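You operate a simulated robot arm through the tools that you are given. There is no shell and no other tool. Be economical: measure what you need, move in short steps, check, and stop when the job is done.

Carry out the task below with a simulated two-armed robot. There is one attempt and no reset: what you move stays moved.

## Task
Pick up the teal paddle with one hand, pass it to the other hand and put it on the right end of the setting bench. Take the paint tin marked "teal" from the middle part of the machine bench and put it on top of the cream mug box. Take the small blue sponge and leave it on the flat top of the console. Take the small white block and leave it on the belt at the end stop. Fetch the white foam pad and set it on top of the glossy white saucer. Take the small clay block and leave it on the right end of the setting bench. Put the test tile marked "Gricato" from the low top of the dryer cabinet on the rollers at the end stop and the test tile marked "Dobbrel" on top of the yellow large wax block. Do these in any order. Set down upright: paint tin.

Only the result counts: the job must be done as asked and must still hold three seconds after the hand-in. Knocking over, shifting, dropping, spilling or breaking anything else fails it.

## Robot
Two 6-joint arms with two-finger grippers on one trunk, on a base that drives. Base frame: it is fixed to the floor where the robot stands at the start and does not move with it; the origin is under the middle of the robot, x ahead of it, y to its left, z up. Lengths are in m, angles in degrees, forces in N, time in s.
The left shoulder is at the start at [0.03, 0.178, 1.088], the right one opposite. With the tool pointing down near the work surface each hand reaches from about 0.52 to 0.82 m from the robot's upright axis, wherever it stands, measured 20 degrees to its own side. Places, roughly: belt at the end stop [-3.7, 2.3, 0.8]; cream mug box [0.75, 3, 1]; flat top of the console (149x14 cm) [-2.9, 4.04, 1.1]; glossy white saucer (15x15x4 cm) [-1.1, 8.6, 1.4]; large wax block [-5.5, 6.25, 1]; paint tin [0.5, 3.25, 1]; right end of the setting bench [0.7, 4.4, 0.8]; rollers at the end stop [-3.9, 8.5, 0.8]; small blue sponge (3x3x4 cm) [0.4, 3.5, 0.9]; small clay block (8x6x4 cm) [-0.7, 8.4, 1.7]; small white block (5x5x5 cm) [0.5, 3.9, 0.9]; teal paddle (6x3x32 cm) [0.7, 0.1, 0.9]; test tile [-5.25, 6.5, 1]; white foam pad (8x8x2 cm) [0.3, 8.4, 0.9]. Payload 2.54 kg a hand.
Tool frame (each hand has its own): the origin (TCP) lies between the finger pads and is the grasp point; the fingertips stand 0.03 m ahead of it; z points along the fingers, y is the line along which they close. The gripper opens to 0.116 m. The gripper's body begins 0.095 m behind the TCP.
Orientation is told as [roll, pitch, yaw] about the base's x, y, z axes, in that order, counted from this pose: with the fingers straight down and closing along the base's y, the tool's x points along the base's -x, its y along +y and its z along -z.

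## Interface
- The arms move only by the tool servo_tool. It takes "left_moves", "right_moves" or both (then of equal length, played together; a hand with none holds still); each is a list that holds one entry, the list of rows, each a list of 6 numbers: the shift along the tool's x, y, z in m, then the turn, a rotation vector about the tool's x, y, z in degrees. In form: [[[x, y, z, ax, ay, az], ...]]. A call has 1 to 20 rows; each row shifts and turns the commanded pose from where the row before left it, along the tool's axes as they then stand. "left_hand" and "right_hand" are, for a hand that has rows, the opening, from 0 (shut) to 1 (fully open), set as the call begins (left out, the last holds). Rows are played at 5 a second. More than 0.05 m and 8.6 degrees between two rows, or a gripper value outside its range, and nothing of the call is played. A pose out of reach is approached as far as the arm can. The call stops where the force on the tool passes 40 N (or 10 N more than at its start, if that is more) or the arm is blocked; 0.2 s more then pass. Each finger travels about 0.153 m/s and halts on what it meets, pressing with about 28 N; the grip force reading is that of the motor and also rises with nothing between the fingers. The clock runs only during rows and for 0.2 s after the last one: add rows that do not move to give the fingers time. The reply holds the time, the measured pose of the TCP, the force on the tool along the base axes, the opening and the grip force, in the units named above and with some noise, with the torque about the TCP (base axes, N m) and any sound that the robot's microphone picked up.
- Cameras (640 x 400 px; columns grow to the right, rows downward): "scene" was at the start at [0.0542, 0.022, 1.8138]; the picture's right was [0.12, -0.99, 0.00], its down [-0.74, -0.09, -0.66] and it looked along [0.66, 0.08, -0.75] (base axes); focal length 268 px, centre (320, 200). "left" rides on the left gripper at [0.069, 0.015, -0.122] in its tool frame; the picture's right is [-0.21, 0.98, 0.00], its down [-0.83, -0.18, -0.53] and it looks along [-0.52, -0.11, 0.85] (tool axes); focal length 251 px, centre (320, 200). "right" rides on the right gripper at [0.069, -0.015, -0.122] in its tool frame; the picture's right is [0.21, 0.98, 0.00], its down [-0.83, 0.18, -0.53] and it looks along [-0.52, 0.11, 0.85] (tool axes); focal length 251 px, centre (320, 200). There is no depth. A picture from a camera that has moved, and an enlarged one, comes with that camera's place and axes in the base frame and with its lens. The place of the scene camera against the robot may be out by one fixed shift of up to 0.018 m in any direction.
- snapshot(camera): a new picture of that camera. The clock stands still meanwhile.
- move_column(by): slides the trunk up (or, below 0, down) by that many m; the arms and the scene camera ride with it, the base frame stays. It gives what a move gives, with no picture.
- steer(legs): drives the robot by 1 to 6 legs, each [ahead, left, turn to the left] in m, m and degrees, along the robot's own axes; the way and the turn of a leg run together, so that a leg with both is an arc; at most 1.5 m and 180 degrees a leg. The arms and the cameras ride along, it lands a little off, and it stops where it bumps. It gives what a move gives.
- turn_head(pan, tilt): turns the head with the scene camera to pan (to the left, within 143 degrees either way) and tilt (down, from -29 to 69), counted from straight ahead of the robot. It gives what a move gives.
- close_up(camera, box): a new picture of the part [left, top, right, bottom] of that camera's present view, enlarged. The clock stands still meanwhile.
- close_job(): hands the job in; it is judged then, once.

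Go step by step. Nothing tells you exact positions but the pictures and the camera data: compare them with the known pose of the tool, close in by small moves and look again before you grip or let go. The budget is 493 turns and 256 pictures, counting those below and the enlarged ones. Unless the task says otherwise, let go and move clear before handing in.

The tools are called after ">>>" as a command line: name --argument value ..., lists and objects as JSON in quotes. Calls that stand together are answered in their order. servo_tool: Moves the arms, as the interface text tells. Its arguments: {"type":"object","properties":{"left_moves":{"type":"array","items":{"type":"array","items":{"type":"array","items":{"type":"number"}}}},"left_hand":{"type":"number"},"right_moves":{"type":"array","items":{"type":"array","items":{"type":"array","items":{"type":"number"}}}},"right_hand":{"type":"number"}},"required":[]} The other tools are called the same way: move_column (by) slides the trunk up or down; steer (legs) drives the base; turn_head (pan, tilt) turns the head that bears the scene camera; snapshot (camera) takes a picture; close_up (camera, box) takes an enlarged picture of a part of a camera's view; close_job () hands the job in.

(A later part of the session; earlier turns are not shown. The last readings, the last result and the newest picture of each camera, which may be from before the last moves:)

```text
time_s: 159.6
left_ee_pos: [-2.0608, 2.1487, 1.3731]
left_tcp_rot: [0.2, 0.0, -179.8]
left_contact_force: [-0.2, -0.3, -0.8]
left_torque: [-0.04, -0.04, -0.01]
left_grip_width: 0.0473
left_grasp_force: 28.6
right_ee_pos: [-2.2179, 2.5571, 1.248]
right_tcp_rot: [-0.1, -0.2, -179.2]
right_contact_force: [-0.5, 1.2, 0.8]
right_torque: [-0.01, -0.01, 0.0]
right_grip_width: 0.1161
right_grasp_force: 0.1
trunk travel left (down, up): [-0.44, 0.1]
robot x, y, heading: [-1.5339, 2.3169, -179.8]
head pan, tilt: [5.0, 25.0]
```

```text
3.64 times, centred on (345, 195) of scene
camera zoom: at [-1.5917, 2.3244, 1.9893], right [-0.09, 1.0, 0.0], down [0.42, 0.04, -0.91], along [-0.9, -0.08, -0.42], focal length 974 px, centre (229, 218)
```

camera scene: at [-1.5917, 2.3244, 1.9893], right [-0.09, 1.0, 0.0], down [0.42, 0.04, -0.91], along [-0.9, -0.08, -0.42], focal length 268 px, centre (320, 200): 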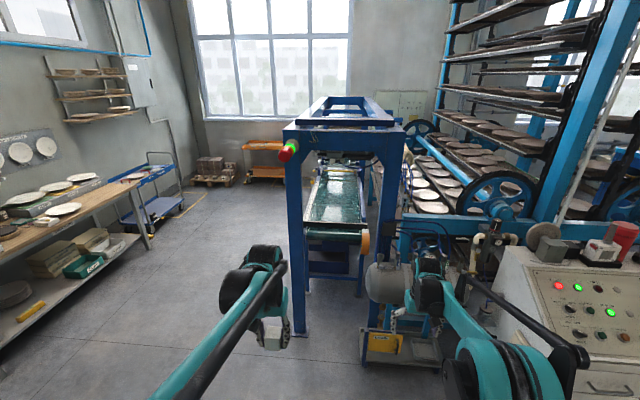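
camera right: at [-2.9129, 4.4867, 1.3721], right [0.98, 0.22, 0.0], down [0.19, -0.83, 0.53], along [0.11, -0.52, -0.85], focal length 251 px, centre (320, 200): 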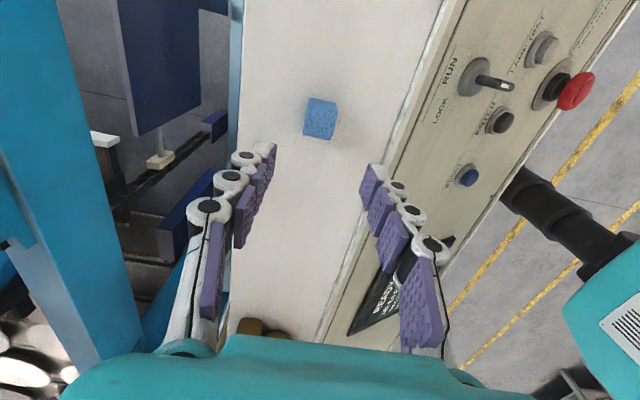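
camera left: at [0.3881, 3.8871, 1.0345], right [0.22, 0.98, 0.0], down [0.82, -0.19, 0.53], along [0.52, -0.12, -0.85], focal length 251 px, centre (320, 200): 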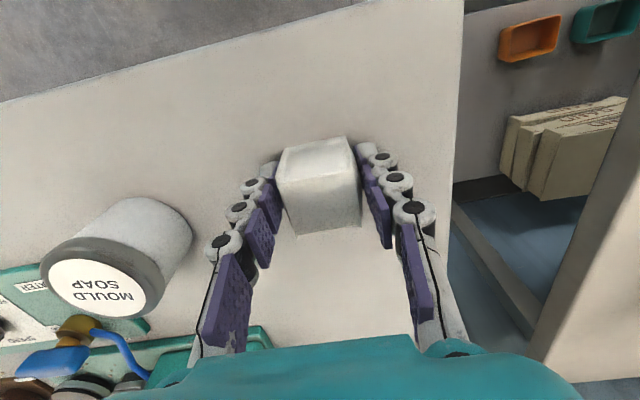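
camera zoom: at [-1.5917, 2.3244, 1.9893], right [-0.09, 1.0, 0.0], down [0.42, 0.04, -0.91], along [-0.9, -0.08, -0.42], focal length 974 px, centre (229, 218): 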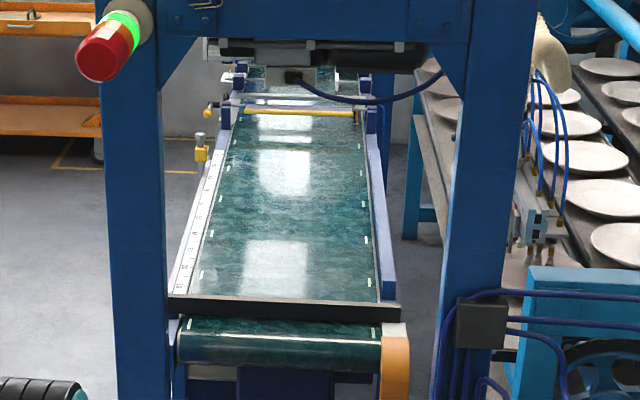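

The end stop is the black bar at the belt's near end, about x -3.55, y 2.28. The front gantry posts block that end, so I'll approach from the open south side. First I'll retract the right arm.

>>> servo_tool --right_moves '[[[0.035, 0, -0.02, 0, 0, 0], [0.035, 0, -0.02, 0, 0, 0], [0.035, 0, -0.02, 0, 0, 0], [0.035, 0, -0.02, 0, 0, 0], [0.035, 0, -0.02, 0, 0, 0], [0.025, 0, -0.02, 0, 0, 0]]]'

>>> steer --legs '[[0, 0.8, 0], [1.0, 0, 0]]'

>>> turn_head --pan -30 --tilt 30

>>> snapshot --camera "scene"

```text
time_s: 161.0
left_ee_pos: [-2.0582, 2.148, 1.3751]
left_tcp_rot: [0.0, -0.1, -179.6]
left_contact_force: [0.0, 0.5, -0.9]
left_torque: [0.04, -0.01, 0.02]
left_grip_width: 0.0469
left_grasp_force: 28.5
right_ee_pos: [-2.013, 2.559, 1.3695]
right_tcp_rot: [-0.2, -0.3, -179.3]
right_contact_force: [0.3, -0.6, 0.1]
right_torque: [-0.01, -0.01, 0.0]
right_grip_width: 0.1158
right_grasp_force: 0.1
trunk travel left (down, up): [-0.44, 0.1]
robot x, y, heading: [-1.5339, 2.3198, -179.6]
head pan, tilt: [5.0, 25.0]
```

```text
time_s: 170.1
left_ee_pos: [-3.0697, 1.3715, 1.3743]
left_tcp_rot: [0.1, -0.2, 178.5]
left_contact_force: [1.3, -0.1, -0.1]
left_torque: [0.02, 0.02, 0.0]
left_grip_width: 0.0471
left_grasp_force: 28.0
right_ee_pos: [-3.0122, 1.7821, 1.368]
right_tcp_rot: [0.0, -0.3, 179.2]
right_contact_force: [0.1, -1.1, -0.3]
right_torque: [-0.03, 0.0, 0.02]
right_grip_width: 0.1161
right_grasp_force: 0.0
trunk travel left (down, up): [-0.44, 0.1]
robot x, y, heading: [-2.5412, 1.5315, 178.8]
head pan, tilt: [5.0, 25.0]
```

```text
time_s: 171.1
left_ee_pos: [-3.07, 1.3725, 1.3749]
left_tcp_rot: [0.1, -0.1, 178.5]
left_contact_force: [-0.2, -0.1, 0.0]
left_torque: [0.0, -0.02, 0.02]
left_grip_width: 0.0469
left_grasp_force: 28.1
right_ee_pos: [-3.0119, 1.7816, 1.3693]
right_tcp_rot: [0.0, -0.2, 179.3]
right_contact_force: [0.1, 0.2, 0.2]
right_torque: [-0.03, 0.02, 0.0]
right_grip_width: 0.1162
right_grasp_force: 0.1
trunk travel left (down, up): [-0.44, 0.1]
robot x, y, heading: [-2.5417, 1.5319, 178.8]
head pan, tilt: [-30.0, 30.0]
```

```text
180 pictures are left
camera scene: at [-2.5808, 1.587, 1.9814], right [0.52, 0.85, 0.0], down [0.43, -0.26, -0.87], along [-0.74, 0.45, -0.5], focal length 268 px, centre (320, 200)
```

scene: 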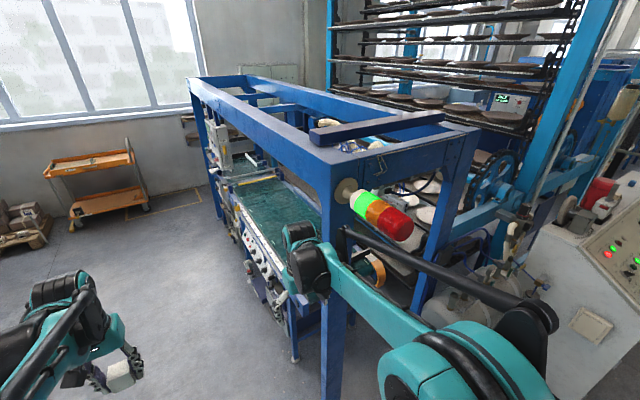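

The side opening is clear. I'll go forward past the post while shifting slightly away from it, then turn to face the belt.

>>> steer --legs '[[0, 0.1, 1], [1.2, 0, 0]]'

>>> steer --legs '[[0, 0, -90]]'

>>> turn_head --pan 0 --tilt 45

>>> snapshot --camera "scene"

```text
time_s: 177.9
left_ee_pos: [-4.2722, 1.2837, 1.3747]
left_tcp_rot: [0.1, -0.1, 179.0]
left_contact_force: [0.4, 0.9, -0.9]
left_torque: [0.03, 0.01, -0.02]
left_grip_width: 0.0473
left_grasp_force: 28.3
right_ee_pos: [-4.2172, 1.6923, 1.3683]
right_tcp_rot: [-0.1, -0.1, 179.6]
right_contact_force: [0.5, -0.6, 0.8]
right_torque: [0.01, -0.02, 0.02]
right_grip_width: 0.116
right_grasp_force: 0.1
trunk travel left (down, up): [-0.44, 0.1]
robot x, y, heading: [-3.7417, 1.4408, 179.0]
head pan, tilt: [-30.0, 30.0]
```

```text
time_s: 180.4
left_ee_pos: [-4.2403, 1.6735, 1.377]
left_tcp_rot: [-0.5, -0.6, 135.1]
left_contact_force: [-0.8, -0.6, 0.0]
left_torque: [0.01, -0.02, 0.0]
left_grip_width: 0.0467
left_grasp_force: 27.7
right_ee_pos: [-3.9229, 1.9201, 1.3736]
right_tcp_rot: [-0.3, -0.5, 137.1]
right_contact_force: [-0.6, -0.2, -0.2]
right_torque: [0.01, 0.0, 0.04]
right_grip_width: 0.116
right_grasp_force: 0.0
trunk travel left (down, up): [-0.44, 0.1]
robot x, y, heading: [-3.7446, 1.4353, 135.3]
head pan, tilt: [-30.0, 30.0]
stopped in leg 1: the force on the tool passed its limit at 44 N (the readings are from after the stop); the commanded pose is now the measured one
```

```text
time_s: 181.4
left_ee_pos: [-4.2396, 1.6729, 1.3755]
left_tcp_rot: [-0.6, -0.6, 134.9]
left_contact_force: [0.2, 0.6, -0.3]
left_torque: [0.01, 0.02, 0.02]
left_grip_width: 0.0468
left_grasp_force: 28.3
right_ee_pos: [-3.9236, 1.9201, 1.3728]
right_tcp_rot: [-0.3, -0.5, 136.9]
right_contact_force: [0.5, -0.8, -0.1]
right_torque: [0.0, 0.03, 0.01]
right_grip_width: 0.116
right_grasp_force: 0.1
trunk travel left (down, up): [-0.44, 0.1]
robot x, y, heading: [-3.7467, 1.4398, 135.0]
head pan, tilt: [0.0, 45.0]
```

```text
179 pictures are left
camera scene: at [-3.7792, 1.4622, 1.959], right [0.71, 0.71, 0.01], down [0.5, -0.49, -0.71], along [-0.5, 0.51, -0.7], focal length 268 px, centre (320, 200)
```

scene: 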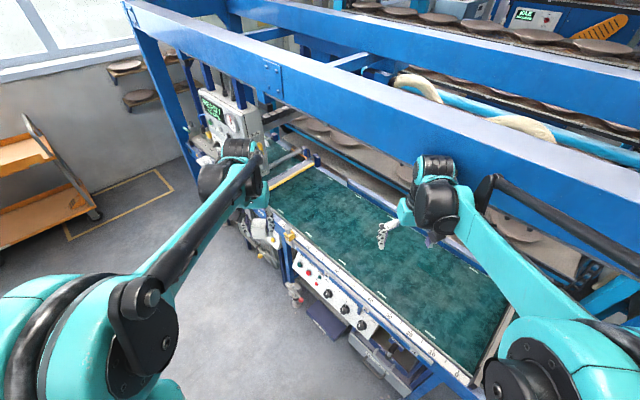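

The right arm touched the gantry's side beam as I turned. I'll turn back a little, then lower the column so the arms pass under the beam.

>>> steer --legs '[[0, 0, 20]]'

>>> move_column --by -0.2

>>> snapshot --camera "scene"

```text
time_s: 182.0
left_ee_pos: [-4.2385, 1.6742, 1.3766]
left_tcp_rot: [-0.3, -0.5, 135.2]
left_contact_force: [0.8, -0.1, 0.0]
left_torque: [0.03, -0.01, -0.02]
left_grip_width: 0.0471
left_grasp_force: 27.6
right_ee_pos: [-3.9233, 1.9196, 1.373]
right_tcp_rot: [-0.1, -0.5, 137.5]
right_contact_force: [0.6, -0.1, -0.1]
right_torque: [0.01, 0.0, -0.03]
right_grip_width: 0.116
right_grasp_force: 0.0
trunk travel left (down, up): [-0.44, 0.1]
robot x, y, heading: [-3.7472, 1.4408, 135.3]
head pan, tilt: [0.0, 45.0]
stopped in leg 1: the robot was blocked; the commanded pose is now the measured one
```

```text
time_s: 184.2
left_ee_pos: [-4.2371, 1.6893, 1.1747]
left_tcp_rot: [0.1, -0.1, 135.2]
left_contact_force: [-0.1, 0.1, -1.0]
left_torque: [0.03, -0.01, 0.0]
left_grip_width: 0.0468
left_grasp_force: 27.8
right_ee_pos: [-3.9214, 1.9342, 1.167]
right_tcp_rot: [0.3, 0.0, 137.3]
right_contact_force: [-1.0, -0.4, 0.4]
right_torque: [-0.03, 0.03, 0.01]
right_grip_width: 0.1159
right_grasp_force: 0.1
trunk travel left (down, up): [-0.24, 0.3]
robot x, y, heading: [-3.7433, 1.4352, 135.3]
head pan, tilt: [0.0, 45.0]
```

```text
178 pictures are left
camera scene: at [-3.7748, 1.4859, 1.7589], right [0.71, 0.71, 0.0], down [0.5, -0.5, -0.71], along [-0.5, 0.5, -0.71], focal length 268 px, centre (320, 200)
```

scene: 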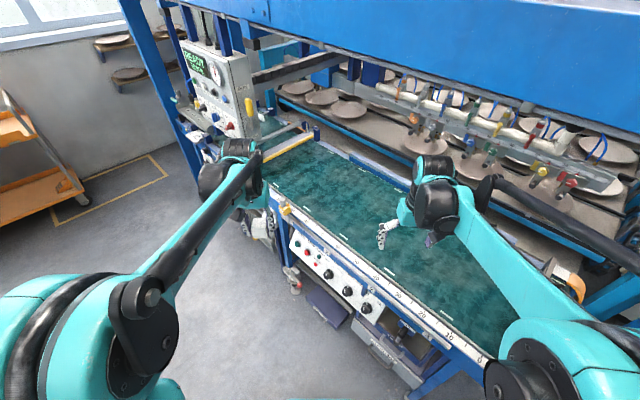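

The robot is free again and below beam level. I'll complete the turn toward the belt in steps.

>>> steer --legs '[[0, 0, -45]]'

>>> snapshot --camera "scene"

>>> snapshot --camera "right"

```text
time_s: 186.7
left_ee_pos: [-3.9109, 1.9649, 1.1746]
left_tcp_rot: [0.0, -0.2, 89.5]
left_contact_force: [1.0, -0.3, -1.9]
left_torque: [0.0, -0.03, -0.01]
left_grip_width: 0.047
left_grasp_force: 28.4
right_ee_pos: [-3.5134, 1.9109, 1.1664]
right_tcp_rot: [0.3, -0.1, 91.6]
right_contact_force: [0.0, -0.4, -0.6]
right_torque: [-0.01, 0.03, -0.03]
right_grip_width: 0.1158
right_grasp_force: 0.1
trunk travel left (down, up): [-0.24, 0.3]
robot x, y, heading: [-3.7449, 1.4378, 89.4]
head pan, tilt: [0.0, 45.0]
```

```text
177 pictures are left
camera scene: at [-3.7377, 1.5019, 1.7588], right [1.0, -0.01, 0.0], down [-0.01, -0.71, -0.71], along [0.01, 0.71, -0.71], focal length 268 px, centre (320, 200)
```

scene: 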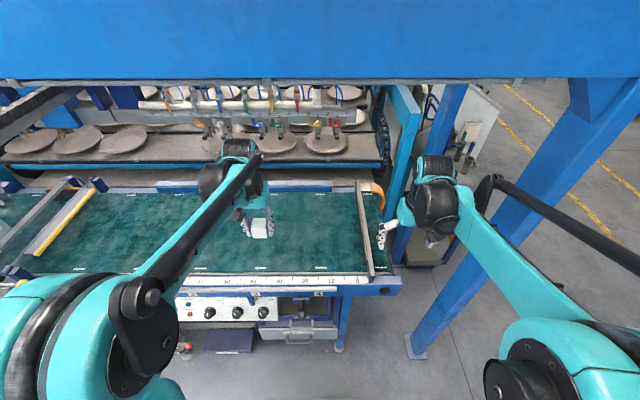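

```text
176 pictures are left
camera right: at [-3.4967, 1.8433, 1.2893], right [-0.97, -0.24, 0.01], down [-0.2, 0.82, 0.54], along [-0.13, 0.52, -0.84], focal length 251 px, centre (320, 200)
```

right: 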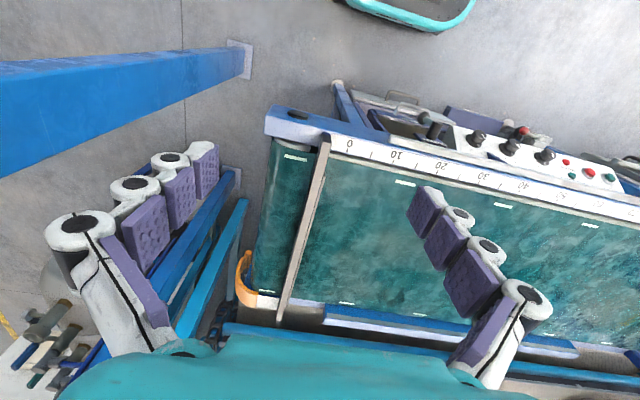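

I'm facing the belt. The stop bar is at x ≈ -3.54 and the belt spans y ≈ 2.03 to 2.44. I'll move 0.1 m closer, pull the right hand back and bring the left hand over (-3.60, 2.22), yawed 90°.

>>> servo_tool --right_moves '[[[0.03, 0, 0, 0, 0, 0], [0.03, 0, 0, 0, 0, 0], [0.02, 0, 0, 0, 0, 0]]]'

>>> steer --legs '[[0.11, -0.02, 0.6]]'

>>> servo_tool --left_moves '[[[0, 0, 0, 0, 0, 8.2], [0, 0, 0, 0, 0, 8.2], [0, 0, 0, 0, 0, 8.2], [0, 0, 0, 0, 0, 8.2], [0, 0, 0, 0, 0, 8.2], [0, 0, 0, 0, 0, 8.2], [0, 0, 0, 0, 0, 8.2], [0, 0, 0, 0, 0, 8.2], [0, 0, 0, 0, 0, 8.2], [0, 0, 0, 0, 0, 8.2], [0, 0, 0, 0, 0, 8]]]'

>>> snapshot --camera "left"

```text
time_s: 187.5
left_ee_pos: [-3.9112, 1.9643, 1.1749]
left_tcp_rot: [0.1, -0.1, 89.6]
left_contact_force: [-1.2, 0.2, -2.4]
left_torque: [-0.02, -0.02, 0.01]
left_grip_width: 0.0471
left_grasp_force: 27.6
right_ee_pos: [-3.5114, 1.8301, 1.1689]
right_tcp_rot: [0.4, 0.0, 91.5]
right_contact_force: [0.2, -0.3, -0.2]
right_torque: [0.04, -0.04, 0.02]
right_grip_width: 0.116
right_grasp_force: 0.0
trunk travel left (down, up): [-0.24, 0.3]
robot x, y, heading: [-3.741, 1.4359, 89.5]
head pan, tilt: [0.0, 45.0]
```

```text
time_s: 188.7
left_ee_pos: [-3.8936, 2.0743, 1.1746]
left_tcp_rot: [0.1, -0.1, 90.1]
left_contact_force: [0.1, 1.0, -1.0]
left_torque: [-0.01, 0.0, -0.04]
left_grip_width: 0.047
left_grasp_force: 28.1
right_ee_pos: [-3.4926, 1.9446, 1.1679]
right_tcp_rot: [0.3, 0.0, 92.1]
right_contact_force: [0.8, -0.4, -0.6]
right_torque: [-0.04, -0.02, 0.03]
right_grip_width: 0.1161
right_grasp_force: 0.0
trunk travel left (down, up): [-0.24, 0.3]
robot x, y, heading: [-3.7239, 1.5469, 90.0]
head pan, tilt: [0.0, 45.0]
```

```text
time_s: 191.1
left_ee_pos: [-3.8958, 2.0733, 1.1749]
left_tcp_rot: [0.0, 0.1, -0.1]
left_contact_force: [0.2, -0.2, -0.8]
left_torque: [0.01, 0.05, 0.02]
left_grip_width: 0.0469
left_grasp_force: 28.3
right_ee_pos: [-3.4931, 1.9429, 1.1683]
right_tcp_rot: [0.3, 0.0, 92.1]
right_contact_force: [0.4, 0.9, -0.3]
right_torque: [0.04, -0.01, 0.02]
right_grip_width: 0.1161
right_grasp_force: 0.0
trunk travel left (down, up): [-0.24, 0.3]
robot x, y, heading: [-3.7225, 1.5493, 90.1]
head pan, tilt: [0.0, 45.0]
```

```text
175 pictures are left
camera left: at [-3.9635, 2.0871, 1.2956], right [0.22, 0.98, 0.0], down [0.83, -0.18, 0.53], along [0.52, -0.11, -0.85], focal length 251 px, centre (320, 200)
```

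left: 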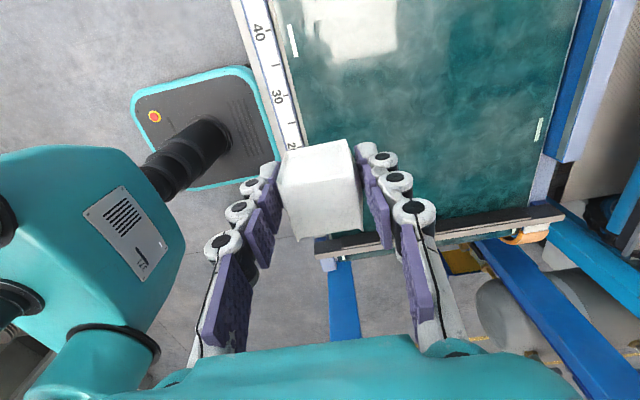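

The stop bar is visible. I'll move the left hand to hover before it.

>>> servo_tool --left_moves '[[[-0.037, 0.019, 0, 0, 0, 0], [-0.037, 0.019, 0, 0, 0, 0], [-0.037, 0.019, 0, 0, 0, 0], [-0.037, 0.019, 0, 0, 0, 0], [-0.037, 0.019, 0, 0, 0, 0], [-0.037, 0.019, 0, 0, 0, 0], [-0.03, 0.019, 0, 0, 0, 0]]]'

>>> snapshot --camera "left"

```text
time_s: 192.7
left_ee_pos: [-3.6408, 2.2088, 1.1734]
left_tcp_rot: [0.1, 0.1, 0.0]
left_contact_force: [-0.2, 1.1, -0.3]
left_torque: [-0.06, 0.05, 0.01]
left_grip_width: 0.0469
left_grasp_force: 28.1
right_ee_pos: [-3.4935, 1.9446, 1.1665]
right_tcp_rot: [0.4, 0.1, 92.2]
right_contact_force: [0.6, 0.1, 0.0]
right_torque: [-0.02, 0.03, 0.03]
right_grip_width: 0.116
right_grasp_force: 0.1
trunk travel left (down, up): [-0.24, 0.3]
robot x, y, heading: [-3.7275, 1.5489, 90.3]
head pan, tilt: [0.0, 45.0]
```

```text
174 pictures are left
camera left: at [-3.7095, 2.2219, 1.295], right [0.21, 0.98, 0.0], down [0.83, -0.18, 0.53], along [0.52, -0.11, -0.85], focal length 251 px, centre (320, 200)
```

left: 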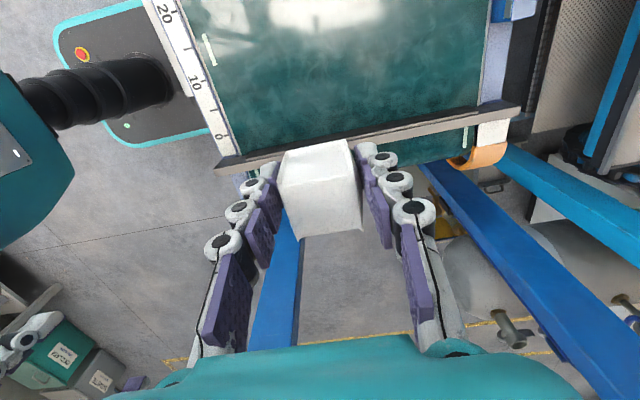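

The bar's belt-side face is near x -3.565. I'll centre the block at x ≈ -3.605 and descend.

>>> servo_tool --left_moves '[[[-0.02, 0.004, 0.03, 0, 0, 0], [-0.016, 0.004, 0.04, 0, 0, 0], [0, 0, 0.04, 0, 0, 0], [0, 0, 0.04, 0, 0, 0], [0, 0, 0.03, 0, 0, 0]]]'

>>> snapshot --camera "left"

>>> close_up --camera "scene" --box '[240, 150, 440, 300]'

```text
time_s: 193.9
left_ee_pos: [-3.6057, 2.2158, 0.9932]
left_tcp_rot: [0.1, 0.0, 0.1]
left_contact_force: [-1.0, -0.3, -1.4]
left_torque: [0.01, -0.02, 0.03]
left_grip_width: 0.0466
left_grasp_force: 27.8
right_ee_pos: [-3.4931, 1.9433, 1.1679]
right_tcp_rot: [0.4, 0.0, 92.1]
right_contact_force: [0.9, -0.1, 0.3]
right_torque: [0.01, 0.0, 0.01]
right_grip_width: 0.1162
right_grasp_force: 0.1
trunk travel left (down, up): [-0.24, 0.3]
robot x, y, heading: [-3.7245, 1.5437, 90.3]
head pan, tilt: [0.0, 45.0]
```

```text
173 pictures are left
camera left: at [-3.6755, 2.2293, 1.1145], right [0.21, 0.98, 0.0], down [0.83, -0.18, 0.53], along [0.52, -0.11, -0.85], focal length 251 px, centre (320, 200)
```

left: 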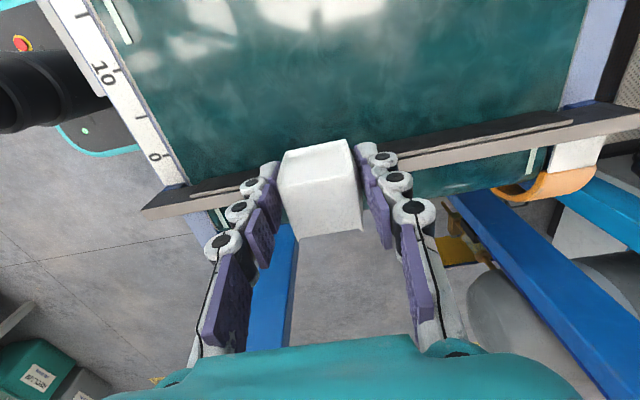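

```text
2.67 times, centred on (340, 225) of scene
camera zoom: at [-3.7179, 1.6119, 1.7588], right [1.0, 0.0, 0.0], down [0.0, -0.71, -0.71], along [0.0, 0.71, -0.71], focal length 714 px, centre (267, 133)
```

zoom: 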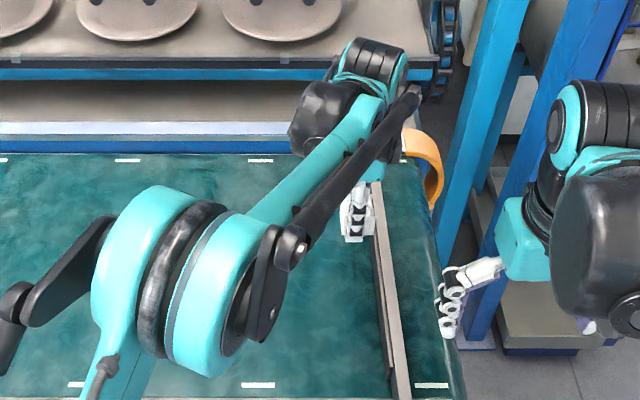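

The gap to the bar is about 1.5 cm, so I'll continue down.

>>> servo_tool --left_moves '[[[0, 0, 0.03, 0, 0, 0], [0, 0, 0.025, 0, 0, 0], [0, 0, 0.01, 0, 0, 0]]]'

>>> servo_tool --left_moves '[[[0, 0, 0.004, 0, 0, 0], [0, 0, 0.003, 0, 0, 0]]]'

>>> servo_tool --left_moves '[[[0, 0, 0.004, 0, 0, 0], [0, 0, 0.003, 0, 0, 0]]]'

>>> snapshot --camera "left"

```text
time_s: 194.7
left_ee_pos: [-3.6071, 2.2165, 0.9289]
left_tcp_rot: [0.2, 0.0, 0.0]
left_contact_force: [0.5, -0.2, -1.1]
left_torque: [-0.03, 0.01, 0.02]
left_grip_width: 0.047
left_grasp_force: 28.3
right_ee_pos: [-3.4941, 1.9421, 1.168]
right_tcp_rot: [0.4, 0.0, 92.0]
right_contact_force: [0.0, 0.5, 1.2]
right_torque: [-0.04, 0.02, -0.02]
right_grip_width: 0.1159
right_grasp_force: 0.1
trunk travel left (down, up): [-0.24, 0.3]
robot x, y, heading: [-3.7226, 1.5497, 89.9]
head pan, tilt: [0.0, 45.0]
```

```text
time_s: 195.3
left_ee_pos: [-3.6074, 2.2157, 0.9215]
left_tcp_rot: [0.1, 0.0, 0.1]
left_contact_force: [-0.5, -0.3, -1.0]
left_torque: [-0.06, 0.03, -0.01]
left_grip_width: 0.047
left_grasp_force: 27.8
right_ee_pos: [-3.4944, 1.9429, 1.1674]
right_tcp_rot: [0.3, 0.0, 92.2]
right_contact_force: [0.3, 0.5, 0.3]
right_torque: [0.01, -0.01, 0.0]
right_grip_width: 0.1159
right_grasp_force: 0.0
trunk travel left (down, up): [-0.24, 0.3]
robot x, y, heading: [-3.7261, 1.5524, 89.8]
head pan, tilt: [0.0, 45.0]
```

```text
time_s: 195.9
left_ee_pos: [-3.6071, 2.2167, 0.9149]
left_tcp_rot: [0.1, 0.1, 0.0]
left_contact_force: [-0.1, -0.1, -0.5]
left_torque: [-0.01, 0.03, 0.03]
left_grip_width: 0.047
left_grasp_force: 27.9
right_ee_pos: [-3.4928, 1.9429, 1.1679]
right_tcp_rot: [0.3, 0.0, 92.1]
right_contact_force: [0.8, 0.3, 0.7]
right_torque: [-0.01, -0.04, -0.02]
right_grip_width: 0.116
right_grasp_force: 0.0
trunk travel left (down, up): [-0.24, 0.3]
robot x, y, heading: [-3.7244, 1.5481, 89.9]
head pan, tilt: [0.0, 45.0]
```

```text
171 pictures are left
camera left: at [-3.6764, 2.2296, 1.0364], right [0.21, 0.98, 0.0], down [0.83, -0.18, 0.53], along [0.52, -0.11, -0.85], focal length 251 px, centre (320, 200)
```

left: 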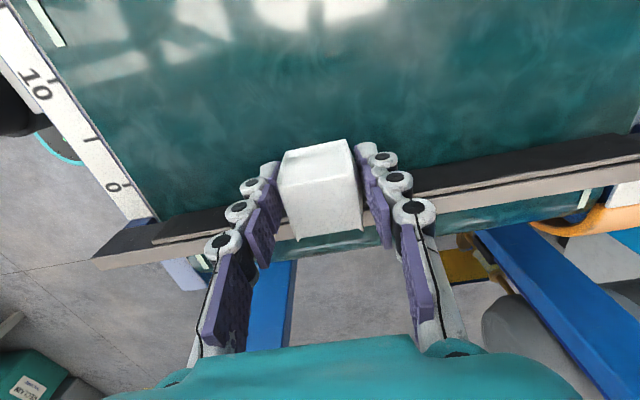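

The belt is lower than I assumed, near z 0.78 to 0.80, which puts the bar at x ≈ -3.53. I'll shift 2.5 cm toward the bar and continue down.

>>> servo_tool --left_moves '[[[-0.013, 0, 0.015, 0, 0, 0], [-0.012, 0, 0.015, 0, 0, 0], [0, 0, 0.015, 0, 0, 0]]]'

>>> snapshot --camera "left"

```text
time_s: 196.7
left_ee_pos: [-3.5855, 2.2159, 0.8695]
left_tcp_rot: [0.0, 0.1, 0.2]
left_contact_force: [-16.0, 0.4, 8.0]
left_torque: [-0.03, 0.3, 0.0]
left_grip_width: 0.0475
left_grasp_force: 28.0
right_ee_pos: [-3.496, 1.9427, 1.1683]
right_tcp_rot: [0.4, 0.0, 92.1]
right_contact_force: [0.0, -0.2, 0.3]
right_torque: [-0.04, 0.03, 0.0]
right_grip_width: 0.116
right_grasp_force: 0.0
trunk travel left (down, up): [-0.24, 0.3]
robot x, y, heading: [-3.7271, 1.5474, 90.2]
head pan, tilt: [0.0, 45.0]
```

```text
170 pictures are left
camera left: at [-3.6541, 2.2293, 0.9919], right [0.21, 0.98, 0.0], down [0.83, -0.18, 0.53], along [0.52, -0.11, -0.85], focal length 251 px, centre (320, 200)
```

left: 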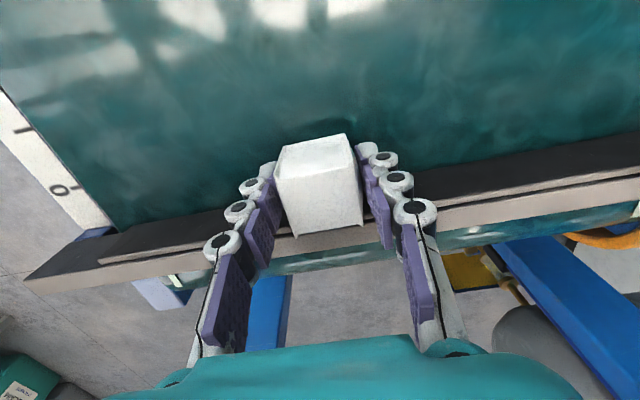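

The block touched the bar sideways. I'll back off 8 mm and continue down.

>>> servo_tool --left_moves '[[[0.008, 0, -0.002, 0, 0, 0], [0.003, 0, 0, 0, 0, 0]]]'

>>> servo_tool --left_moves '[[[0, 0, 0.004, 0, 0, 0], [0, 0, 0.004, 0, 0, 0]]]'

>>> snapshot --camera "left"

```text
time_s: 197.3
left_ee_pos: [-3.5929, 2.2165, 0.8721]
left_tcp_rot: [0.1, 0.0, 0.0]
left_contact_force: [-0.7, 0.1, -0.7]
left_torque: [-0.01, -0.05, 0.01]
left_grip_width: 0.0472
left_grasp_force: 28.1
right_ee_pos: [-3.493, 1.9438, 1.1674]
right_tcp_rot: [0.4, 0.1, 92.1]
right_contact_force: [0.1, 0.5, -0.7]
right_torque: [-0.01, 0.0, 0.03]
right_grip_width: 0.1162
right_grasp_force: 0.0
trunk travel left (down, up): [-0.24, 0.3]
robot x, y, heading: [-3.7235, 1.5504, 89.7]
head pan, tilt: [0.0, 45.0]
```

```text
time_s: 197.9
left_ee_pos: [-3.5933, 2.2168, 0.8633]
left_tcp_rot: [0.1, 0.1, 0.1]
left_contact_force: [-0.7, 0.0, -1.0]
left_torque: [0.04, -0.01, -0.05]
left_grip_width: 0.0471
left_grasp_force: 27.7
right_ee_pos: [-3.4937, 1.9446, 1.1675]
right_tcp_rot: [0.4, -0.1, 92.1]
right_contact_force: [-0.1, -0.1, 0.0]
right_torque: [-0.03, 0.0, 0.01]
right_grip_width: 0.1161
right_grasp_force: 0.1
trunk travel left (down, up): [-0.24, 0.3]
robot x, y, heading: [-3.7225, 1.5469, 90.4]
head pan, tilt: [0.0, 45.0]
```

```text
169 pictures are left
camera left: at [-3.6621, 2.2295, 0.9857], right [0.21, 0.98, 0.0], down [0.83, -0.18, 0.53], along [0.52, -0.11, -0.85], focal length 251 px, centre (320, 200)
```

left: 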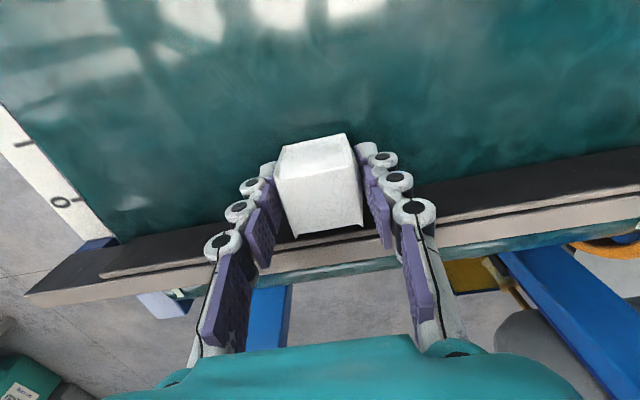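

>>> servo_tool --left_moves '[[[0, 0, 0.004, 0, 0, 0], [0, 0, 0.003, 0, 0, 0]]]'

>>> servo_tool --left_moves '[[[0, 0, 0.004, 0, 0, 0], [0, 0, 0.003, 0, 0, 0]]]'

>>> servo_tool --left_moves '[[[0, 0, 0.004, 0, 0, 0], [0, 0, 0.003, 0, 0, 0]]]'

```text
time_s: 198.5
left_ee_pos: [-3.5923, 2.2157, 0.8578]
left_tcp_rot: [0.2, 0.2, 0.1]
left_contact_force: [0.3, 0.9, -1.3]
left_torque: [0.01, -0.01, -0.03]
left_grip_width: 0.0471
left_grasp_force: 27.7
right_ee_pos: [-3.4927, 1.9443, 1.1676]
right_tcp_rot: [0.3, 0.0, 92.1]
right_contact_force: [1.8, -0.3, 0.4]
right_torque: [-0.01, -0.03, -0.01]
right_grip_width: 0.1159
right_grasp_force: 0.0
trunk travel left (down, up): [-0.24, 0.3]
robot x, y, heading: [-3.7235, 1.5483, 90.0]
head pan, tilt: [0.0, 45.0]
```

```text
time_s: 199.1
left_ee_pos: [-3.5922, 2.2161, 0.8507]
left_tcp_rot: [0.1, 0.0, 0.1]
left_contact_force: [0.4, 2.6, 7.2]
left_torque: [0.26, 0.17, -0.03]
left_grip_width: 0.0472
left_grasp_force: 27.6
right_ee_pos: [-3.4943, 1.9414, 1.1676]
right_tcp_rot: [0.2, 0.0, 92.1]
right_contact_force: [-0.2, -1.0, 0.4]
right_torque: [-0.01, 0.01, 0.02]
right_grip_width: 0.1166
right_grasp_force: 0.0
trunk travel left (down, up): [-0.24, 0.3]
robot x, y, heading: [-3.7252, 1.5466, 90.2]
head pan, tilt: [0.0, 45.0]
```

```text
time_s: 199.6
left_ee_pos: [-3.5928, 2.2144, 0.8494]
left_tcp_rot: [0.1, 0.2, 0.1]
left_contact_force: [-1.3, -5.3, 20.5]
left_torque: [-0.47, 0.17, -0.13]
left_grip_width: 0.0469
left_grasp_force: 28.0
right_ee_pos: [-3.4937, 1.9411, 1.1698]
right_tcp_rot: [0.3, 0.0, 92.1]
right_contact_force: [0.2, 0.5, -0.1]
right_torque: [0.02, 0.05, -0.01]
right_grip_width: 0.1157
right_grasp_force: 0.0
trunk travel left (down, up): [-0.24, 0.3]
robot x, y, heading: [-3.7225, 1.5516, 89.8]
head pan, tilt: [0.0, 45.0]
stopped in row 2 (left hand): the force on the tool passed its limit at 45 N (the readings are from after the stop); the commanded pose is now the measured one
```

Contact on the belt. I'll release and rise.

>>> servo_tool --left_moves '[[[0, 0, -0.002, 0, 0, 0], [0, 0, 0, 0, 0, 0]]]'

>>> servo_tool --left_hand 0.7 --left_moves '[[[0, 0, 0, 0, 0, 0], [0, 0, 0, 0, 0, 0], [0, 0, 0, 0, 0, 0], [0, 0, -0.02, 0, 0, 0], [0, 0, -0.04, 0, 0, 0], [0, 0, -0.04, 0, 0, 0], [0, 0, -0.04, 0, 0, 0], [0, 0, -0.04, 0, 0, 0], [0, 0, -0.04, 0, 0, 0]]]'

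>>> snapshot --camera "left"

```text
time_s: 200.2
left_ee_pos: [-3.5919, 2.2174, 0.8496]
left_tcp_rot: [0.2, 0.0, 0.1]
left_contact_force: [-0.8, -0.5, -0.1]
left_torque: [-0.06, 0.04, 0.02]
left_grip_width: 0.047
left_grasp_force: 28.3
right_ee_pos: [-3.4941, 1.944, 1.168]
right_tcp_rot: [0.3, -0.1, 92.1]
right_contact_force: [-0.6, -0.1, -0.9]
right_torque: [0.0, 0.0, 0.01]
right_grip_width: 0.1158
right_grasp_force: 0.1
trunk travel left (down, up): [-0.24, 0.3]
robot x, y, heading: [-3.7263, 1.5452, 89.9]
head pan, tilt: [0.0, 45.0]
```

```text
time_s: 202.2
left_ee_pos: [-3.592, 2.2149, 1.0707]
left_tcp_rot: [0.2, 0.1, 0.1]
left_contact_force: [-0.2, 0.3, 0.1]
left_torque: [0.0, 0.0, -0.01]
left_grip_width: 0.0815
left_grasp_force: 0.2
right_ee_pos: [-3.4933, 1.9427, 1.1678]
right_tcp_rot: [0.3, 0.0, 92.1]
right_contact_force: [0.7, -0.2, -0.4]
right_torque: [-0.01, 0.02, 0.0]
right_grip_width: 0.1158
right_grasp_force: 0.0
trunk travel left (down, up): [-0.24, 0.3]
robot x, y, heading: [-3.7251, 1.5491, 90.2]
head pan, tilt: [0.0, 45.0]
```

```text
168 pictures are left
camera left: at [-3.6605, 2.2276, 1.1928], right [0.21, 0.98, 0.0], down [0.83, -0.18, 0.53], along [0.52, -0.11, -0.85], focal length 251 px, centre (320, 200)
```

left: 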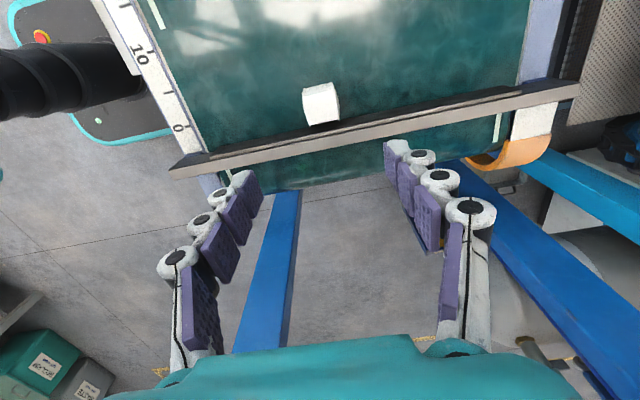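

The white block sits by the end stop. I'll tuck the left arm, then drive back out the way I came.

>>> servo_tool --left_moves '[[[0.036, -0.015, -0.01, 0, 0, 0], [0.036, -0.015, -0.01, 0, 0, 0], [0.036, -0.015, -0.01, 0, 0, 0], [0.036, -0.015, 0, 0, 0, 0], [0.036, -0.015, 0, 0, 0, 0], [0.036, -0.03, 0, 0, 0, 0], [0.036, -0.03, 0, 0, 0, 0], [0, -0.01, 0, 0, 0, -8.2], [0, 0, 0, 0, 0, -8.2], [0, 0, 0, 0, 0, -8.2], [0, 0, 0, 0, 0, -8.2], [0, 0, 0, 0, 0, -8.2], [0, 0, 0, 0, 0, -8.2], [0, 0, 0, 0, 0, -8.2], [0, 0, 0, 0, 0, -8.2], [0, 0, 0, 0, 0, -8.2], [0, 0, 0, 0, 0, -8.2], [0, 0, 0, 0, 0, -8]]]' --left_hand 1

>>> steer --legs '[[-0.13, 0, 0], [0, 0, 88]]'

>>> snapshot --camera "scene"

```text
time_s: 206.0
left_ee_pos: [-3.8452, 2.0703, 1.099]
left_tcp_rot: [0.1, -0.2, 90.1]
left_contact_force: [0.1, -0.3, -0.1]
left_torque: [0.02, -0.02, 0.01]
left_grip_width: 0.116
left_grasp_force: 0.0
right_ee_pos: [-3.4928, 1.9443, 1.169]
right_tcp_rot: [0.2, 0.0, 92.0]
right_contact_force: [0.0, -0.4, -0.4]
right_torque: [0.02, 0.0, 0.01]
right_grip_width: 0.116
right_grasp_force: 0.0
trunk travel left (down, up): [-0.24, 0.3]
robot x, y, heading: [-3.7239, 1.5485, 90.0]
head pan, tilt: [0.0, 45.0]
```

```text
time_s: 211.1
left_ee_pos: [-4.2478, 1.3088, 1.0984]
left_tcp_rot: [0.0, -0.2, 178.9]
left_contact_force: [0.9, 0.9, -0.8]
left_torque: [-0.02, 0.03, -0.01]
left_grip_width: 0.1162
left_grasp_force: 0.1
right_ee_pos: [-4.1152, 1.6559, 1.1684]
right_tcp_rot: [0.3, 0.1, -179.1]
right_contact_force: [-0.4, -0.5, 0.1]
right_torque: [-0.01, 0.0, -0.02]
right_grip_width: 0.116
right_grasp_force: 0.0
trunk travel left (down, up): [-0.24, 0.3]
robot x, y, heading: [-3.7243, 1.4164, 179.0]
head pan, tilt: [0.0, 45.0]
```

```text
167 pictures are left
camera scene: at [-3.7693, 1.4309, 1.7588], right [0.02, 1.0, 0.0], down [0.71, -0.01, -0.71], along [-0.71, 0.01, -0.71], focal length 268 px, centre (320, 200)
```

scene: 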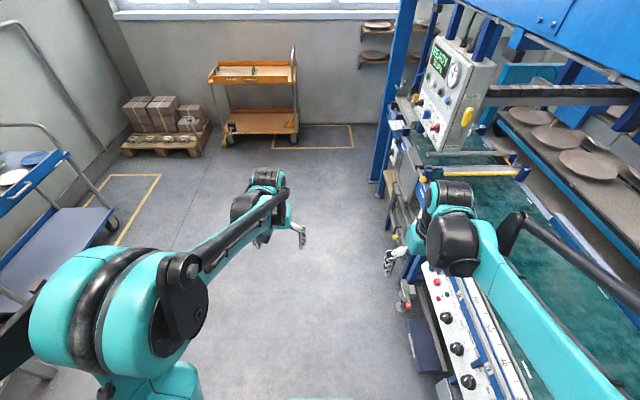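

I'll reverse out to the aisle, then strafe north to look for the dryer cabinet.

>>> steer --legs '[[-1.4, 0, 1], [-1.0, 0, 0], [0, -1.5, 0], [0, -1.5, 0], [0, -0.7, 0]]'

>>> turn_head --pan -30 --tilt 15

>>> snapshot --camera "scene"

```text
time_s: 240.4
left_ee_pos: [-1.7501, 4.9928, 1.0989]
left_tcp_rot: [0.1, -0.2, 177.8]
left_contact_force: [0.7, -0.2, -0.7]
left_torque: [0.01, -0.04, -0.01]
left_grip_width: 0.1161
left_grasp_force: 0.0
right_ee_pos: [-1.6094, 5.3381, 1.1686]
right_tcp_rot: [0.3, 0.0, 179.9]
right_contact_force: [0.3, 0.8, -0.3]
right_torque: [-0.01, 0.02, 0.02]
right_grip_width: 0.1159
right_grasp_force: 0.1
trunk travel left (down, up): [-0.24, 0.3]
robot x, y, heading: [-1.2221, 5.0931, 177.9]
head pan, tilt: [0.0, 45.0]
```

```text
time_s: 241.3
left_ee_pos: [-1.7499, 4.993, 1.0989]
left_tcp_rot: [0.0, -0.3, 177.9]
left_contact_force: [0.5, 0.0, 1.1]
left_torque: [0.0, 0.0, -0.01]
left_grip_width: 0.1159
left_grasp_force: 0.1
right_ee_pos: [-1.609, 5.3393, 1.1689]
right_tcp_rot: [0.3, 0.0, 179.9]
right_contact_force: [-0.5, 0.0, -0.5]
right_torque: [0.01, 0.03, 0.04]
right_grip_width: 0.116
right_grasp_force: 0.0
trunk travel left (down, up): [-0.24, 0.3]
robot x, y, heading: [-1.2223, 5.0961, 178.0]
head pan, tilt: [-30.0, 15.0]
```

```text
166 pictures are left
camera scene: at [-1.266, 5.1527, 1.8055], right [0.53, 0.85, 0.0], down [0.22, -0.14, -0.97], along [-0.82, 0.51, -0.26], focal length 268 px, centre (320, 200)
```

scene: 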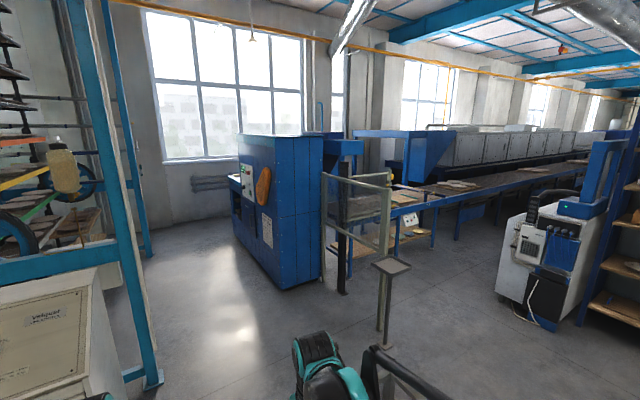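

I see the blue dryer cabinet, with a lower part at its far end. I'll zoom in on it.

>>> close_up --camera "scene" --box '[140, 110, 360, 310]'

>>> close_up --camera "scene" --box '[300, 130, 640, 350]'

```text
2.00 times, centred on (250, 210) of scene
camera zoom: at [-1.266, 5.1527, 1.8055], right [0.53, 0.85, 0.0], down [0.22, -0.14, -0.97], along [-0.82, 0.51, -0.26], focal length 536 px, centre (460, 180)
```

zoom: 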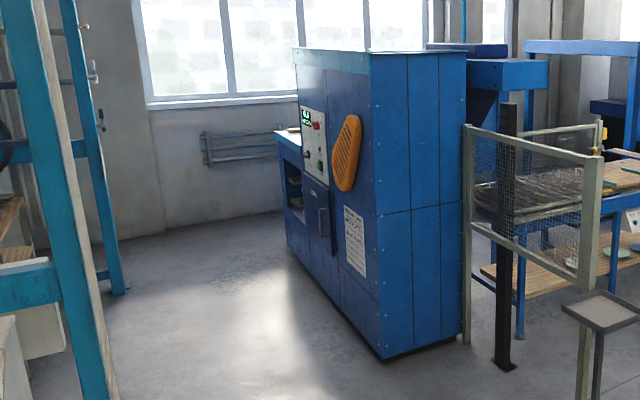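

```text
1.82 times, centred on (470, 240) of scene
camera zoom: at [-1.266, 5.1527, 1.8055], right [0.53, 0.85, 0.0], down [0.22, -0.14, -0.97], along [-0.82, 0.51, -0.26], focal length 487 px, centre (47, 127)
```

zoom: 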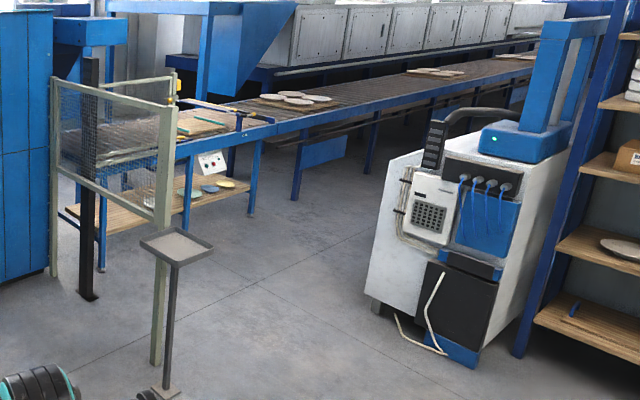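

The cabinet's south face is at y ≈ 6.22, with the low top at its west end around x -5.9 to -5.0. I'll drive along y ≈ 5.4 and then turn to face it.

>>> steer --legs '[[0, -0.31, 2.1], [1.4, 0, 0], [0.8, 0, 0]]'

>>> turn_head --pan -15 --tilt 20

>>> snapshot --camera "scene"

```text
time_s: 253.9
left_ee_pos: [-3.9382, 5.2668, 1.0981]
left_tcp_rot: [0.1, -0.2, -179.5]
left_contact_force: [-0.4, -0.1, 0.3]
left_torque: [-0.04, -0.04, -0.01]
left_grip_width: 0.116
left_grasp_force: 0.1
right_ee_pos: [-3.8124, 5.6173, 1.1673]
right_tcp_rot: [0.3, 0.1, -177.5]
right_contact_force: [0.0, -0.8, 1.0]
right_torque: [-0.02, -0.04, -0.03]
right_grip_width: 0.1159
right_grasp_force: 0.1
trunk travel left (down, up): [-0.24, 0.3]
robot x, y, heading: [-3.4138, 5.3877, -179.6]
head pan, tilt: [-30.0, 15.0]
```

```text
time_s: 254.7
left_ee_pos: [-3.9377, 5.2668, 1.099]
left_tcp_rot: [0.1, -0.3, -179.5]
left_contact_force: [-0.4, 0.1, 0.2]
left_torque: [0.03, 0.03, -0.02]
left_grip_width: 0.1161
left_grasp_force: 0.0
right_ee_pos: [-3.8138, 5.6181, 1.1682]
right_tcp_rot: [0.4, 0.0, -177.6]
right_contact_force: [0.3, -0.2, -0.5]
right_torque: [0.0, -0.04, -0.02]
right_grip_width: 0.1159
right_grasp_force: 0.0
trunk travel left (down, up): [-0.24, 0.3]
robot x, y, heading: [-3.4178, 5.3909, -179.5]
head pan, tilt: [-15.0, 20.0]
```

```text
163 pictures are left
camera scene: at [-3.47, 5.4262, 1.7975], right [0.25, 0.97, 0.0], down [0.33, -0.09, -0.94], along [-0.91, 0.24, -0.34], focal length 268 px, centre (320, 200)
```

scene: 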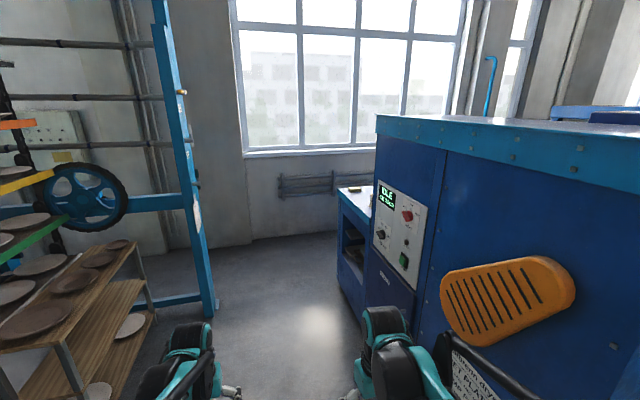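

The way is clear. I'll go on to x ≈ -5.3 and turn to face the low top.

>>> steer --legs '[[1.4, 0, 0], [0.45, 0, 0], [0, 0, -90]]'

>>> turn_head --pan 0 --tilt 40

>>> snapshot --camera "scene"

```text
time_s: 267.9
left_ee_pos: [-5.4267, 5.8664, 1.0979]
left_tcp_rot: [0.1, -0.3, 92.5]
left_contact_force: [0.8, 0.0, 0.1]
left_torque: [-0.02, 0.01, 0.02]
left_grip_width: 0.116
left_grasp_force: 0.0
right_ee_pos: [-5.0716, 5.7542, 1.1677]
right_tcp_rot: [0.2, 0.0, 94.5]
right_contact_force: [0.4, 0.5, 0.0]
right_torque: [0.02, -0.01, -0.02]
right_grip_width: 0.1159
right_grasp_force: 0.1
trunk travel left (down, up): [-0.24, 0.3]
robot x, y, heading: [-5.2834, 5.3462, 92.4]
head pan, tilt: [-15.0, 20.0]
```

```text
time_s: 268.7
left_ee_pos: [-5.4262, 5.867, 1.0981]
left_tcp_rot: [0.2, -0.2, 92.5]
left_contact_force: [0.5, -0.6, 0.6]
left_torque: [0.0, -0.02, -0.01]
left_grip_width: 0.1162
left_grasp_force: 0.1
right_ee_pos: [-5.0711, 5.7539, 1.1685]
right_tcp_rot: [0.3, 0.0, 94.4]
right_contact_force: [-0.6, -0.1, -0.2]
right_torque: [-0.01, 0.03, -0.02]
right_grip_width: 0.1162
right_grasp_force: 0.1
trunk travel left (down, up): [-0.24, 0.3]
robot x, y, heading: [-5.2868, 5.3502, 92.4]
head pan, tilt: [0.0, 40.0]
```

```text
162 pictures are left
camera scene: at [-5.2814, 5.4175, 1.7661], right [1.0, 0.04, 0.0], down [0.03, -0.64, -0.77], along [-0.03, 0.77, -0.64], focal length 268 px, centre (320, 200)
```

scene: 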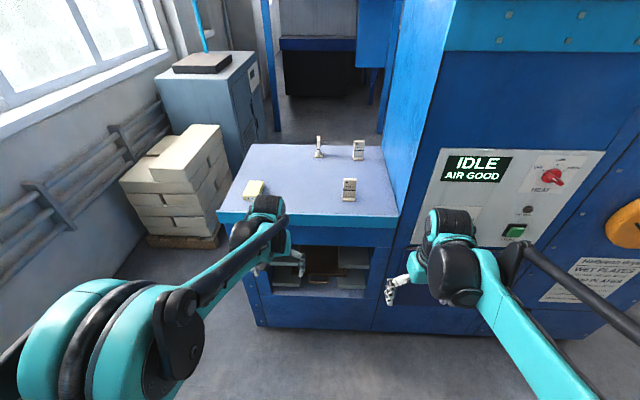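

>>> close_up --camera "scene" --box '[220, 130, 400, 240]'

>>> close_up --camera "scene" --box '[300, 130, 380, 210]'

```text
3.56 times, centred on (310, 185) of scene
camera zoom: at [-5.2814, 5.4175, 1.7661], right [1.0, 0.04, 0.0], down [0.03, -0.64, -0.77], along [-0.03, 0.77, -0.64], focal length 952 px, centre (356, 253)
```

zoom: 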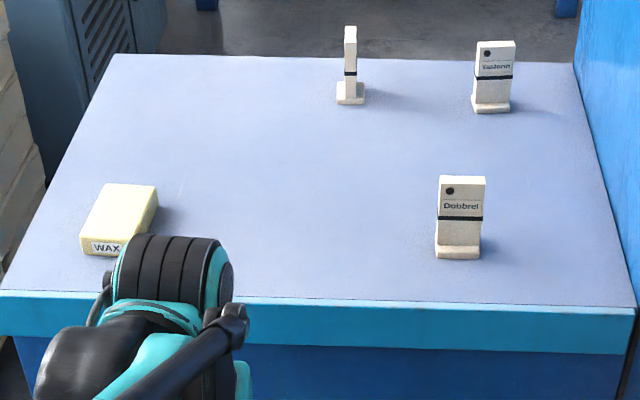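

```text
5.00 times, centred on (340, 170) of scene
camera zoom: at [-5.2814, 5.4175, 1.7661], right [1.0, 0.04, 0.0], down [0.03, -0.64, -0.77], along [-0.03, 0.77, -0.64], focal length 1339 px, centre (220, 350)
```

zoom: 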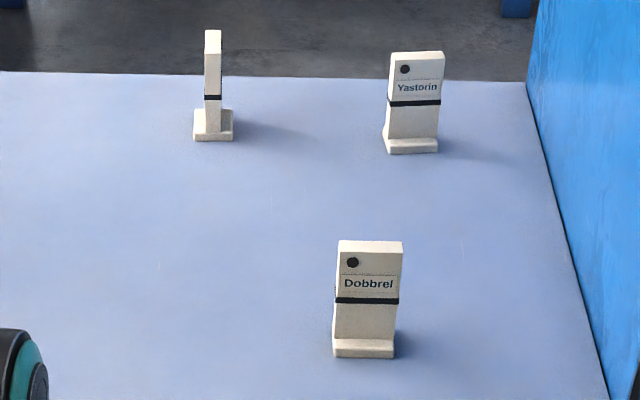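

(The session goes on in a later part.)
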